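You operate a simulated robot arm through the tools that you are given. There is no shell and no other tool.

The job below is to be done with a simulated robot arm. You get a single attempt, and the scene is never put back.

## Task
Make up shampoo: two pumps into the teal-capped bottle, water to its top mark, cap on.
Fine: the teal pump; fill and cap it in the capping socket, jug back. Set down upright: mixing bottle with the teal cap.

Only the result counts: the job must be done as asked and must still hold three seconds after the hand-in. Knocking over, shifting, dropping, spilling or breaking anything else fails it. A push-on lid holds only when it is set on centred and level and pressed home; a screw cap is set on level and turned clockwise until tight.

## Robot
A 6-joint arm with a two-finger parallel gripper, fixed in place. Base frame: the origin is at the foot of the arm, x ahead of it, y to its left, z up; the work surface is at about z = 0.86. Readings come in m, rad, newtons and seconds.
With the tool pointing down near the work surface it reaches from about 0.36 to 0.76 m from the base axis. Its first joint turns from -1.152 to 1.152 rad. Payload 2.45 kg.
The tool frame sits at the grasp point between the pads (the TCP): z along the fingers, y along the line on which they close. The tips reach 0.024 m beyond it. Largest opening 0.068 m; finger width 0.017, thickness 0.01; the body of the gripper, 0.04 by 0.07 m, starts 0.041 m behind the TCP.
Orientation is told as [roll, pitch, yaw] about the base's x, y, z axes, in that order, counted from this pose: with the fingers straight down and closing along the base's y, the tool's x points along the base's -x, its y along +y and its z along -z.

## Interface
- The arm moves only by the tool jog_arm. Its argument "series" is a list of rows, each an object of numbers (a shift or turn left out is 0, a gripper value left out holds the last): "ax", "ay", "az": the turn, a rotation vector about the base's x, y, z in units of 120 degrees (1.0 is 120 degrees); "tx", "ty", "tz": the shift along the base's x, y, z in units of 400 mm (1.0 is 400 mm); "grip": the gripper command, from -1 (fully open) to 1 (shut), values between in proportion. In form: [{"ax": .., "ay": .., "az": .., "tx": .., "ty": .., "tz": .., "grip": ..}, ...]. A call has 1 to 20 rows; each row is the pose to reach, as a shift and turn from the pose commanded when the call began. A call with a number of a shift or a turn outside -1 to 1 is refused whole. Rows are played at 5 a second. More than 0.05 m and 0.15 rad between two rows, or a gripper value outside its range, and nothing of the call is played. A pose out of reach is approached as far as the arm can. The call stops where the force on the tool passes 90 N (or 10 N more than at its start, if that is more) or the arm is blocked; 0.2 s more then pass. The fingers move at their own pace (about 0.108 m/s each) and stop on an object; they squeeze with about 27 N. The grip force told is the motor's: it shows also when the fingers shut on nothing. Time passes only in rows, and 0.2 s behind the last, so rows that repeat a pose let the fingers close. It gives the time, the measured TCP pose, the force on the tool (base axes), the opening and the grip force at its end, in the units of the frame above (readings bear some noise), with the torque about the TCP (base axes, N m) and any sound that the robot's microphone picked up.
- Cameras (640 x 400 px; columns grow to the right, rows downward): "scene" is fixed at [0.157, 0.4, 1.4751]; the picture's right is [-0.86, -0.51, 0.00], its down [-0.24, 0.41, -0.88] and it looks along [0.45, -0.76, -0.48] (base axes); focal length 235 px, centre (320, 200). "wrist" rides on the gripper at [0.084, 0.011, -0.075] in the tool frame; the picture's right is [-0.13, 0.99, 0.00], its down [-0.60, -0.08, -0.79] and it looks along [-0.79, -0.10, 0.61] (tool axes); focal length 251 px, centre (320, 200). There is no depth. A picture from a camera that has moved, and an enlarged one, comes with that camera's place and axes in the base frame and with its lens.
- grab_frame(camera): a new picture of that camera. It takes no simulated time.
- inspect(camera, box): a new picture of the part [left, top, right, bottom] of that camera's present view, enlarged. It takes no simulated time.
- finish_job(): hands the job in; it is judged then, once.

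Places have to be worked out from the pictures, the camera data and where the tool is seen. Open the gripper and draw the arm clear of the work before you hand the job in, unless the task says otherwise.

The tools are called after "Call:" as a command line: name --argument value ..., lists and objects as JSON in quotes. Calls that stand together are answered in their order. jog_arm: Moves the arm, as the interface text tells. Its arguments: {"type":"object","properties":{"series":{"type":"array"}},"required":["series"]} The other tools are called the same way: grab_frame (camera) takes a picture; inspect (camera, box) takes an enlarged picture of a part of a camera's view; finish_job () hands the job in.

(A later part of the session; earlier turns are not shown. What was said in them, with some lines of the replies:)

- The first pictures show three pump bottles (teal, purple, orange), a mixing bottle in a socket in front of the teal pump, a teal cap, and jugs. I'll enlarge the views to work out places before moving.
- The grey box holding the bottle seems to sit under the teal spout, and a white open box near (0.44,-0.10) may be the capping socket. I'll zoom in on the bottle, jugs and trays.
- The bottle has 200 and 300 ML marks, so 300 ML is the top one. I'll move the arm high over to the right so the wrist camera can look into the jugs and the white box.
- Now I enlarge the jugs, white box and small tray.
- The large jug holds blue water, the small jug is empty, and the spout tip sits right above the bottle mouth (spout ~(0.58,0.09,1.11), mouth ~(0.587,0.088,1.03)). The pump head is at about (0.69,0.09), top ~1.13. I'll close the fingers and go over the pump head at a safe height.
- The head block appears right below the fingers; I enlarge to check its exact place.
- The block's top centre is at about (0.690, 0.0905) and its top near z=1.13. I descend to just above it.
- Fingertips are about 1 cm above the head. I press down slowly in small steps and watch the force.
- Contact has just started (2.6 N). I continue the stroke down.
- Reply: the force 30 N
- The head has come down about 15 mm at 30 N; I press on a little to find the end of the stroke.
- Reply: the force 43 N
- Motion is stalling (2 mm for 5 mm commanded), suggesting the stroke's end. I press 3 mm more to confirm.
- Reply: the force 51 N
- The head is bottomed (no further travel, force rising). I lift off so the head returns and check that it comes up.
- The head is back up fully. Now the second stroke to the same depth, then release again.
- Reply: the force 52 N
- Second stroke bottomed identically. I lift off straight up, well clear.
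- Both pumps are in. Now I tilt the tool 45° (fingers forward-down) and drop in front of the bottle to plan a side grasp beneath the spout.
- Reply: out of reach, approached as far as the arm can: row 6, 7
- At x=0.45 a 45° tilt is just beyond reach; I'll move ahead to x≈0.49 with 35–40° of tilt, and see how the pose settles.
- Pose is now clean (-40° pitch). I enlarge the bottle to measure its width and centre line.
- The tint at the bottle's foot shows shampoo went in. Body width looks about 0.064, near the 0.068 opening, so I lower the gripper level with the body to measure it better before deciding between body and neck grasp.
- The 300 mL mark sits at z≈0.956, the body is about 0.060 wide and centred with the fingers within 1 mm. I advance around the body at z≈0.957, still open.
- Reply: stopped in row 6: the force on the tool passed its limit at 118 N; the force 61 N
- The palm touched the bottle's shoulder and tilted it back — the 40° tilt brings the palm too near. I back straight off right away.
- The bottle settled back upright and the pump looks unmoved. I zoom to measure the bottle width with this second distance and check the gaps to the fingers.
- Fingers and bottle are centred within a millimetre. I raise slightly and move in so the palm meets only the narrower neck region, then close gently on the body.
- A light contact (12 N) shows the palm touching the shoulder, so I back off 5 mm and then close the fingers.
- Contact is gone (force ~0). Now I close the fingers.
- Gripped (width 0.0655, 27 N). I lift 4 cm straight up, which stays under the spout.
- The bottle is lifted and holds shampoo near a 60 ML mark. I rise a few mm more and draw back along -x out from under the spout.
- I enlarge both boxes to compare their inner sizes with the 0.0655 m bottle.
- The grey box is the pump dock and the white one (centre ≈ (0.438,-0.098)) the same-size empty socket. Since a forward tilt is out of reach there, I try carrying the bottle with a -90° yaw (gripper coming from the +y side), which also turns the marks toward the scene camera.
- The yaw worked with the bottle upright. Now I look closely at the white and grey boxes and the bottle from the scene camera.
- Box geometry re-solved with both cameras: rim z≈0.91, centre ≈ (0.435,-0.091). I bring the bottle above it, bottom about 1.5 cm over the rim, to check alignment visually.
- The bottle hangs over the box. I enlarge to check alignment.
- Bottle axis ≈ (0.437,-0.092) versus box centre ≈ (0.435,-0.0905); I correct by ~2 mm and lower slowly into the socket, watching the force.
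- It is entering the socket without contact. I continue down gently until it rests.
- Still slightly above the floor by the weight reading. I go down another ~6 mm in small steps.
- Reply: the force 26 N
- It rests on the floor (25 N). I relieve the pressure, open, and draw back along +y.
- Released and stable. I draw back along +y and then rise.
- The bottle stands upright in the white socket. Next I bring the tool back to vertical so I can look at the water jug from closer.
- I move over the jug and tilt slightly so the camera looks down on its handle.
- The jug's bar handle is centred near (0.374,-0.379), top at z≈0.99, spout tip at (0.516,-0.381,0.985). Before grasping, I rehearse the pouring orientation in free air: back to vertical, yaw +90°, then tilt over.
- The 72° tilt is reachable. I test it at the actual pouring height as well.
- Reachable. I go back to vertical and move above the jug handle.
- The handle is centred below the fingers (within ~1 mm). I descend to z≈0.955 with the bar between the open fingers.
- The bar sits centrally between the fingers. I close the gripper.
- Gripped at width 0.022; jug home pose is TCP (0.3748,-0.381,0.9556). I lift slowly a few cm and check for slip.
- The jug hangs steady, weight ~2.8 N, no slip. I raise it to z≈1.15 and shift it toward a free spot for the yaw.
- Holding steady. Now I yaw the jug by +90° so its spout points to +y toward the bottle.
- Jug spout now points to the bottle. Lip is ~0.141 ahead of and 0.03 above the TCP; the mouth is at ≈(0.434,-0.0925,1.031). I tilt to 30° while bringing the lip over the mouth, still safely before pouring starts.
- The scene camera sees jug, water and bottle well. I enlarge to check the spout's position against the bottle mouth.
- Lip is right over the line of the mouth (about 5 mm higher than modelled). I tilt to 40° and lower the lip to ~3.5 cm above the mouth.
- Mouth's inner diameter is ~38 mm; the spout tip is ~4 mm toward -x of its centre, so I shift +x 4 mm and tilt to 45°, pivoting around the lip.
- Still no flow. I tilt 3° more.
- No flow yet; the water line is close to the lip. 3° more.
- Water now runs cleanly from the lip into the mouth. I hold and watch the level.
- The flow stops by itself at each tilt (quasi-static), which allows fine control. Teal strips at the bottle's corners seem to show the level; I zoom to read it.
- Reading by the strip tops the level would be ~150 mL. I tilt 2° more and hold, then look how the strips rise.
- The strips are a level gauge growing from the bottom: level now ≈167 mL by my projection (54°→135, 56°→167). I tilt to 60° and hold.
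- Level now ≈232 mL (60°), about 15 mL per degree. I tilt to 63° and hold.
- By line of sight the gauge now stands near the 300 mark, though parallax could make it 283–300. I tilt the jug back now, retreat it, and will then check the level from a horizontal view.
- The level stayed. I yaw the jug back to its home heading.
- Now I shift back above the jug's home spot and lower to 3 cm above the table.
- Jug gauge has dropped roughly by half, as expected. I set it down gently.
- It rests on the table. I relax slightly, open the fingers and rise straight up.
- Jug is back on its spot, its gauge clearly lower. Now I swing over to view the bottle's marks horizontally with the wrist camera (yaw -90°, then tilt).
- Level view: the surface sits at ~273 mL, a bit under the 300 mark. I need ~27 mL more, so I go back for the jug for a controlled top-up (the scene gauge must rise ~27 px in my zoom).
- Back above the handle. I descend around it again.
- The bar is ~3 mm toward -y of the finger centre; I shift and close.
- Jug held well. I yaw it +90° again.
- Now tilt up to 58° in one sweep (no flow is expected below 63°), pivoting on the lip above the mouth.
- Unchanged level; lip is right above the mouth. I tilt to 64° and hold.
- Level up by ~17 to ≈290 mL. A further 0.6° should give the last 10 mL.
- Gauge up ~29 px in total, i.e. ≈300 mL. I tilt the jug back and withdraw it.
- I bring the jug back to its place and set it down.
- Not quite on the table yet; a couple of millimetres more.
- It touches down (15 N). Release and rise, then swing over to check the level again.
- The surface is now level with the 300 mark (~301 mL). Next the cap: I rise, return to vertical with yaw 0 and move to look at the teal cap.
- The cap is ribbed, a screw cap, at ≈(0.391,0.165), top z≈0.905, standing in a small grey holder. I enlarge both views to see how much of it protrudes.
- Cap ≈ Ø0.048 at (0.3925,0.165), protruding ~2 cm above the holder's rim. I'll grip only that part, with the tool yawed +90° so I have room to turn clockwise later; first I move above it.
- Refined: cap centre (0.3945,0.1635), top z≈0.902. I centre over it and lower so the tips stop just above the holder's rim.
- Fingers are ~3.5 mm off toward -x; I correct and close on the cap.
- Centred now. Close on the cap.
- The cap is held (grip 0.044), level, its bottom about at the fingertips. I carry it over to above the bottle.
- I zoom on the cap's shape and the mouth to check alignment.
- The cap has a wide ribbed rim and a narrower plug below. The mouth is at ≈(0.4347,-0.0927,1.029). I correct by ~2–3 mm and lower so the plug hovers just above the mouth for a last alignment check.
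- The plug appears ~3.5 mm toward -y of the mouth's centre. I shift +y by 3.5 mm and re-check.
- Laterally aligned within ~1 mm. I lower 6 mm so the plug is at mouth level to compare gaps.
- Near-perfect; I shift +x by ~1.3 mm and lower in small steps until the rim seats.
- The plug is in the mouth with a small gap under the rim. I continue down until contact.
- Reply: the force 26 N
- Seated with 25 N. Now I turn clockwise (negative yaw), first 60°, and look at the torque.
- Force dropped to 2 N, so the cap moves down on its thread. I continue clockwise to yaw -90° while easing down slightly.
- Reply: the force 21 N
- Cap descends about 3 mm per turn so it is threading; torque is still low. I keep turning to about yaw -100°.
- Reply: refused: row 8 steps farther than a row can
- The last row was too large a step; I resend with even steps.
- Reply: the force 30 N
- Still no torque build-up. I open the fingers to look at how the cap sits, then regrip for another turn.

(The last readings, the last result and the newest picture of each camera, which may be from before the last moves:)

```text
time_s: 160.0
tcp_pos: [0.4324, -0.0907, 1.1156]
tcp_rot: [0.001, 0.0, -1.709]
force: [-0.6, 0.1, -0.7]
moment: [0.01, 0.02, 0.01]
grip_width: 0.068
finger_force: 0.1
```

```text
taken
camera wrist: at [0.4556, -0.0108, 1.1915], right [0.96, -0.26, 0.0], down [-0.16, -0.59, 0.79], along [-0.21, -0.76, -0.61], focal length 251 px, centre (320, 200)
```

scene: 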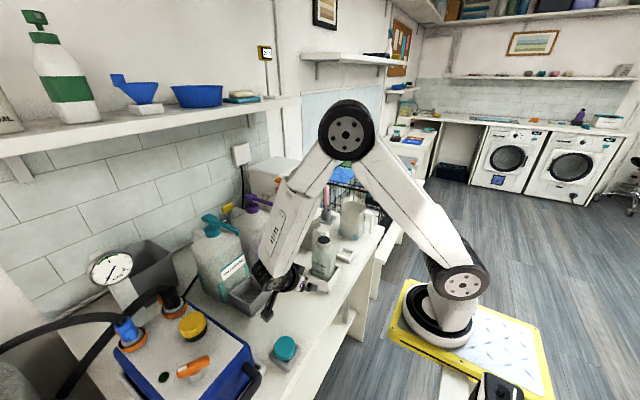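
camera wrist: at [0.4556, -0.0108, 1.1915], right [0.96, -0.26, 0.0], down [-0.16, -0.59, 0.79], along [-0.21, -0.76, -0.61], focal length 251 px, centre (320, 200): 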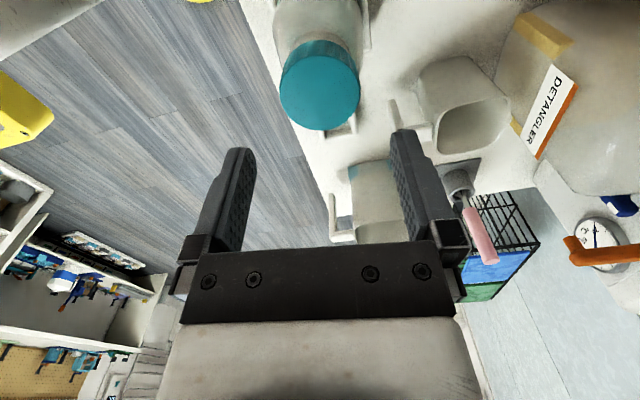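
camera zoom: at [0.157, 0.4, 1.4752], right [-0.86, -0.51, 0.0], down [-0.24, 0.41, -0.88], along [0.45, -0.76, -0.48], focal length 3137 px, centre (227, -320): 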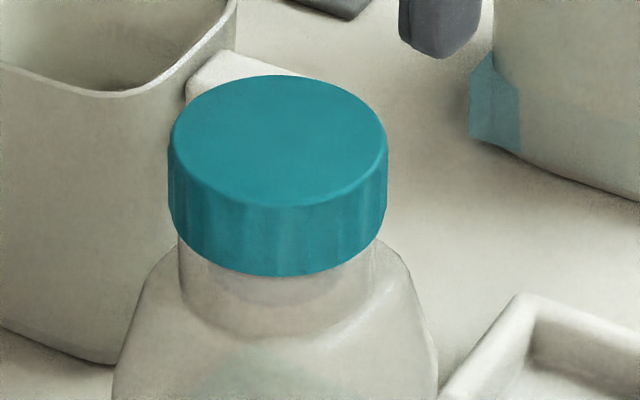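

The cap sits level and centred, about 3 mm lower than at first contact. I turn the open gripper back to yaw +80° for another clockwise turn.

Call:
jog_arm --series '[{"az": 0.07}, {"az": 0.14}, {"az": 0.21}, {"az": 0.28}, {"az": 0.35}, {"az": 0.42}, {"az": 0.49}, {"az": 0.56}, {"az": 0.63}, {"az": 0.7}, {"az": 0.77}]'

Call:
jog_arm --series '[{"az": 0.07}, {"az": 0.14}, {"az": 0.21}, {"az": 0.28}, {"az": 0.35}, {"az": 0.42}, {"az": 0.49}, {"az": 0.56}, {"az": 0.63}, {"az": 0.7}, {"az": 0.77}, {"az": 0.8}, {"az": 0.8}]'

Call:
inspect --camera "wrist" --box '[220, 0, 420, 200]'

```text
time_s: 162.4
tcp_pos: [0.4322, -0.0907, 1.1174]
tcp_rot: [0.003, 0.0, -0.094]
force: [0.0, 0.1, -0.1]
moment: [0.01, 0.01, 0.01]
grip_width: 0.0678
finger_force: 0.1
```

```text
time_s: 165.2
tcp_pos: [0.4341, -0.0912, 1.1172]
tcp_rot: [0.002, 0.0, 1.581]
force: [-0.2, 0.0, 1.0]
moment: [0.01, 0.04, 0.01]
grip_width: 0.068
finger_force: 0.1
```

```text
2.00 times, centred on (320, 100) of wrist
camera zoom: at [0.424, -0.1754, 1.1923], right [-0.99, 0.12, 0.0], down [0.07, 0.61, 0.79], along [0.09, 0.79, -0.61], focal length 503 px, centre (320, 400)
```

zoom: 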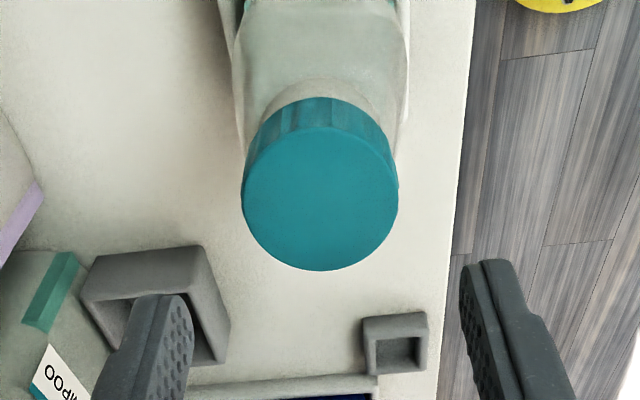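

Centred over the cap. I lower and grip again.

Call:
jog_arm --series '[{"tz": -0.06}, {"tz": -0.11}, {"tz": -0.14}, {"tz": -0.154}, {"tz": -0.154}, {"tz": -0.154, "grip": 0}, {"tz": -0.154, "grip": 1}, {"tz": -0.154, "grip": 1}, {"tz": -0.154, "grip": 1}]'

Call:
inspect --camera "scene" --box '[312, 224, 342, 254]'

```text
time_s: 167.2
tcp_pos: [0.4335, -0.0908, 1.0562]
tcp_rot: [0.003, 0.002, 1.58]
force: [1.4, -0.2, -1.2]
moment: [0.08, -0.23, 0.01]
grip_width: 0.0458
finger_force: 27.0
```

```text
13.33 times, centred on (327, 239) of scene
camera zoom: at [0.1571, 0.4, 1.4751], right [-0.86, -0.51, 0.0], down [-0.24, 0.41, -0.88], along [0.45, -0.76, -0.48], focal length 3137 px, centre (227, -320)
```

zoom: 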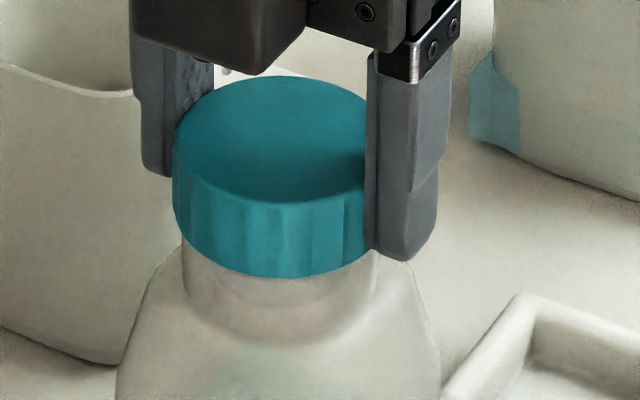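

Grip is now truly diametral (0.0458). I turn clockwise again with a light downward follow.

Call:
jog_arm --series '[{"tz": -0.002, "az": -0.0667}, {"tz": -0.003, "az": -0.1333}, {"tz": -0.004, "az": -0.2}, {"tz": -0.005, "az": -0.2667}, {"tz": -0.006, "az": -0.3333}, {"tz": -0.007, "az": -0.4}, {"tz": -0.008, "az": -0.4667}, {"tz": -0.009, "az": -0.5333}]'

Call:
inspect --camera "scene" --box '[312, 224, 342, 254]'

```text
time_s: 169.0
tcp_pos: [0.432, -0.0909, 1.0539]
tcp_rot: [0.001, -0.002, 0.459]
force: [-11.8, 6.2, 51.6]
moment: [0.75, 0.72, 0.77]
grip_width: 0.0457
finger_force: 27.0
```

```text
13.33 times, centred on (327, 239) of scene
camera zoom: at [0.156, 0.4004, 1.4752], right [-0.86, -0.51, 0.0], down [-0.24, 0.41, -0.88], along [0.45, -0.76, -0.48], focal length 3137 px, centre (227, -320)
```

zoom: 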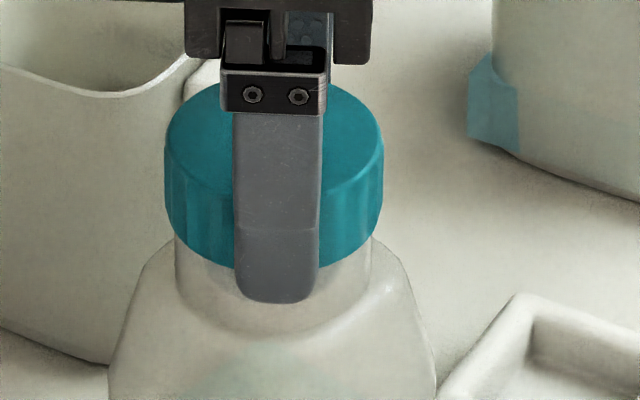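

Torque has risen to 0.77 N·m, with 52 N downward. I take off the downward push and turn a bit further to see if it is truly tight.

Call:
jog_arm --series '[{"tz": 0.003}, {"tz": 0.006}, {"tz": 0.006}]'

```text
time_s: 169.8
tcp_pos: [0.4323, -0.0915, 1.0538]
tcp_rot: [0.002, 0.003, 0.461]
force: [-0.9, -0.8, 5.4]
moment: [-0.52, -0.61, 0.1]
grip_width: 0.0457
finger_force: 27.1
```

Call:
jog_arm --series '[{"az": -0.0667}, {"az": -0.1333}, {"az": -0.2}, {"az": -0.2667}]'

Call:
inspect --camera "scene" --box '[312, 224, 342, 254]'

```text
time_s: 170.8
tcp_pos: [0.4327, -0.091, 1.0539]
tcp_rot: [0.003, 0.004, -0.097]
force: [-2.5, 8.2, -3.3]
moment: [0.32, 0.06, 0.79]
grip_width: 0.0456
finger_force: 27.4
```

```text
13.33 times, centred on (327, 239) of scene
camera zoom: at [0.157, 0.4003, 1.4751], right [-0.86, -0.51, 0.0], down [-0.24, 0.41, -0.88], along [0.45, -0.76, -0.48], focal length 3137 px, centre (227, -320)
```

zoom: 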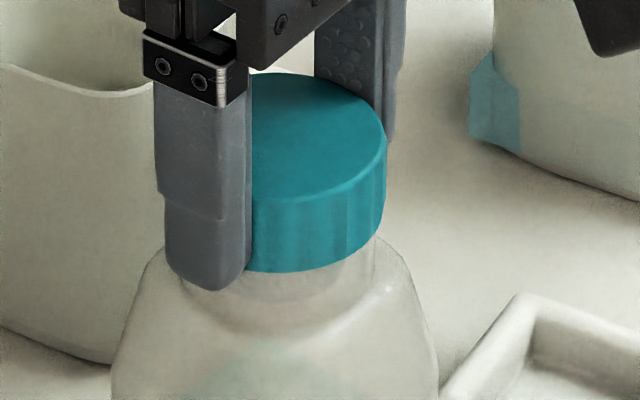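

Torque 0.79 N·m with no downward push — either it is tight and the fingers slip, or still turning. I compare the rib pattern before and after a further small turn.

Call:
inspect --camera "scene" --box '[320, 230, 334, 246]'

Call:
jog_arm --series '[{"az": -0.025}, {"az": -0.05}, {"az": -0.06}]'

Call:
inspect --camera "scene" --box '[320, 230, 334, 246]'

```text
16.00 times, centred on (327, 238) of scene
camera zoom: at [0.157, 0.4003, 1.4751], right [-0.86, -0.51, 0.0], down [-0.24, 0.41, -0.88], along [0.45, -0.76, -0.48], focal length 3765 px, centre (208, -408)
```

zoom: 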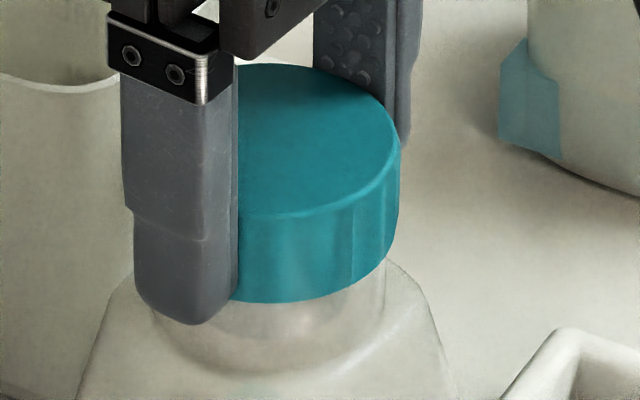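

```text
time_s: 171.6
tcp_pos: [0.4343, -0.0904, 1.0551]
tcp_rot: [0.002, 0.005, -0.224]
force: [-2.8, 8.2, -3.2]
moment: [0.37, 0.09, 0.58]
grip_width: 0.0461
finger_force: 26.9
```

```text
16.00 times, centred on (327, 238) of scene
camera zoom: at [0.157, 0.4003, 1.4751], right [-0.86, -0.51, 0.0], down [-0.24, 0.41, -0.88], along [0.45, -0.76, -0.48], focal length 3765 px, centre (208, -408)
```

zoom: 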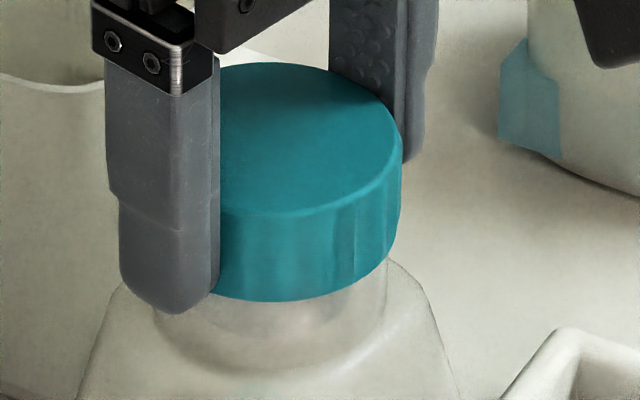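

The ribs stay put while the fingers slip around: the cap is tight and seated flush on the neck. I open and rise clear.

Call:
jog_arm --series '[{"grip": -1}, {"grip": -1}, {"grip": -1}, {"tz": 0.03}, {"tz": 0.08}, {"tz": 0.15}, {"tz": 0.25}, {"tz": 0.35}]'

Call:
inspect --camera "scene" --box '[295, 215, 365, 295]'

Call:
inspect --camera "scene" --box '[312, 224, 342, 254]'

```text
time_s: 173.4
tcp_pos: [0.4312, -0.0882, 1.1942]
tcp_rot: [0.003, 0.003, -0.221]
force: [-0.3, -0.1, -0.4]
moment: [-0.04, -0.02, 0.01]
grip_width: 0.0679
finger_force: 0.1
```

```text
5.00 times, centred on (330, 255) of scene
camera zoom: at [0.157, 0.4, 1.4752], right [-0.86, -0.51, 0.0], down [-0.24, 0.41, -0.88], along [0.45, -0.76, -0.48], focal length 1176 px, centre (270, -75)
```

zoom: 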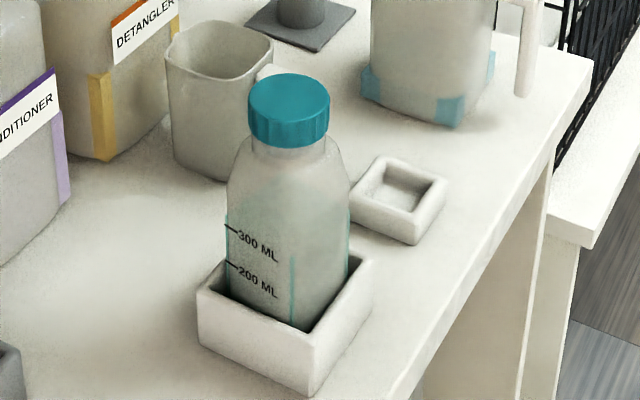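

```text
13.33 times, centred on (327, 239) of scene
camera zoom: at [0.157, 0.4, 1.4752], right [-0.86, -0.51, 0.0], down [-0.24, 0.41, -0.88], along [0.45, -0.76, -0.48], focal length 3137 px, centre (227, -320)
```

zoom: 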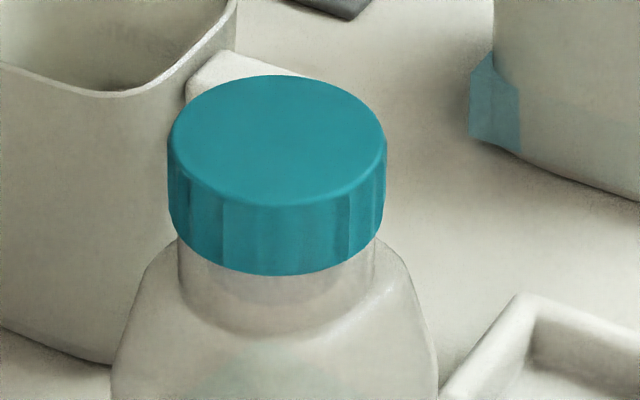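

The capped bottle stands level at the 300 mark. I draw the arm clear up to the starting region and compare the whole scene with the start.

Call:
jog_arm --series '[{"tz": 0.08, "az": 0.02}, {"tz": 0.18, "az": 0.04, "ty": 0.05}, {"tz": 0.28, "az": 0.06, "ty": 0.12}, {"tz": 0.38, "az": 0.08, "ty": 0.2}, {"tz": 0.48, "az": 0.1, "ty": 0.28}, {"tz": 0.52, "az": 0.105, "ty": 0.32}, {"tz": 0.52, "az": 0.105, "ty": 0.32}]'

Call:
grab_frame --camera "scene"

Call:
inspect --camera "scene" --box '[180, 170, 400, 310]'

Call:
grab_frame --camera "wrist"

```text
refused: row 4 steps farther than a row can; nothing moved
```

```text
taken
```

scene: 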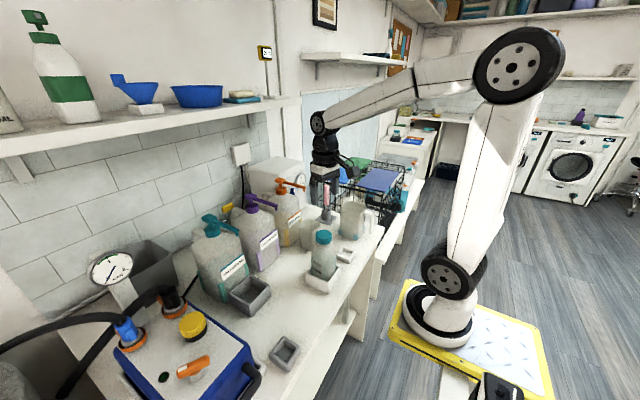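

```text
2.86 times, centred on (290, 240) of scene
camera zoom: at [0.157, 0.4, 1.4752], right [-0.86, -0.51, 0.0], down [-0.24, 0.41, -0.88], along [0.45, -0.76, -0.48], focal length 672 px, centre (406, 86)
```

zoom: 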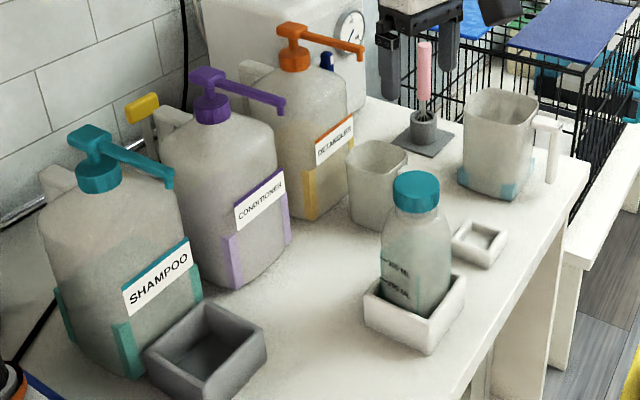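

```text
taken
camera wrist: at [0.352, -0.0605, 1.2693], right [0.34, 0.94, 0.0], down [0.57, -0.21, 0.79], along [0.74, -0.27, -0.61], focal length 251 px, centre (320, 200)
```

wrist: 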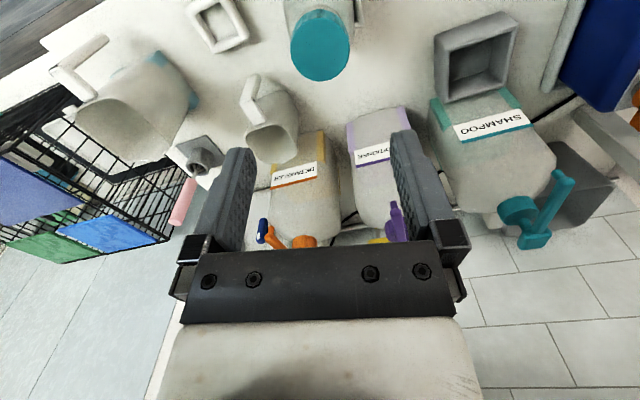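

Everything else stands where it was (teal pump within ~3 mm). I resend the retreat with smaller steps.

Call:
jog_arm --series '[{"tz": 0.08}, {"tz": 0.16, "ty": 0.04}, {"tz": 0.24, "ty": 0.1}, {"tz": 0.32, "ty": 0.16}, {"tz": 0.4, "ty": 0.22}, {"tz": 0.48, "ty": 0.28}, {"tz": 0.52, "ty": 0.32}, {"tz": 0.52, "ty": 0.32}]'

Call:
inspect --camera "scene" --box '[180, 170, 400, 310]'

Call:
inspect --camera "scene" --box '[295, 215, 365, 295]'

```text
time_s: 175.2
tcp_pos: [0.4325, 0.0362, 1.4027]
tcp_rot: [0.002, 0.004, -0.222]
force: [-0.2, -0.7, 0.0]
moment: [-0.02, 0.0, 0.03]
grip_width: 0.068
finger_force: 0.0
```

```text
2.86 times, centred on (290, 240) of scene
camera zoom: at [0.157, 0.4, 1.4751], right [-0.86, -0.51, 0.0], down [-0.24, 0.41, -0.88], along [0.45, -0.76, -0.48], focal length 672 px, centre (406, 86)
```

zoom: 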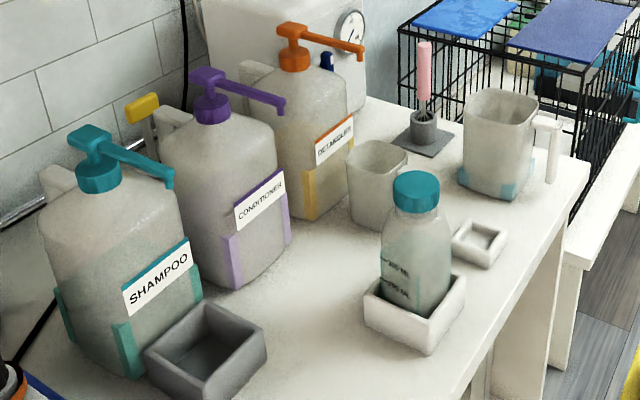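

```text
5.00 times, centred on (330, 255) of scene
camera zoom: at [0.157, 0.4, 1.4751], right [-0.86, -0.51, 0.0], down [-0.24, 0.41, -0.88], along [0.45, -0.76, -0.48], focal length 1176 px, centre (270, -75)
```

zoom: 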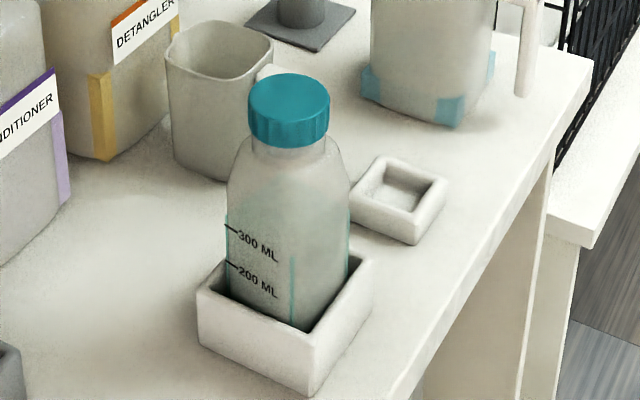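

The bottle is filled to the 300 mark and the cap is tight and level. It stands upright in the socket, the jug is back, and the arm is clear with its gripper open. I hand the job in.

Call:
finish_job

```text
The job is handed in.
```

The shampoo is made up and handed in. The teal-capped bottle has two pumps of shampoo, is filled to the 300 mL mark, and is screwed shut. I don't have a verdict back, so this is from my own pictures and readings.

- **Pumps:** I pressed the teal pump to the bottom twice, letting it come all the way up in between. The bottle then read about 60 mL.
- **Water:** The first pour stopped at about 273 mL, so I went back for the jug and topped up. Seen level with the marks, the bottle reads about 301 mL.
- **Cap:** It sits level and flush on the neck. At the end the fingers slipped around it at up to 0.8 N·m without it turning, so I judge it tight.
- **Final positions:** The bottle stands upright in the white open box, which I took to be the capping socket. The jug is back on its spot, and the arm is clear with the gripper open.

**Bump:** On my first reach for the bottle, the gripper tipped it back against the teal pump bottle and the arm stopped at its force limit. The bottle settled upright again, but the teal pump ended about 3 mm from where it began. In the final pictures nothing else looks moved, spilled or knocked over.
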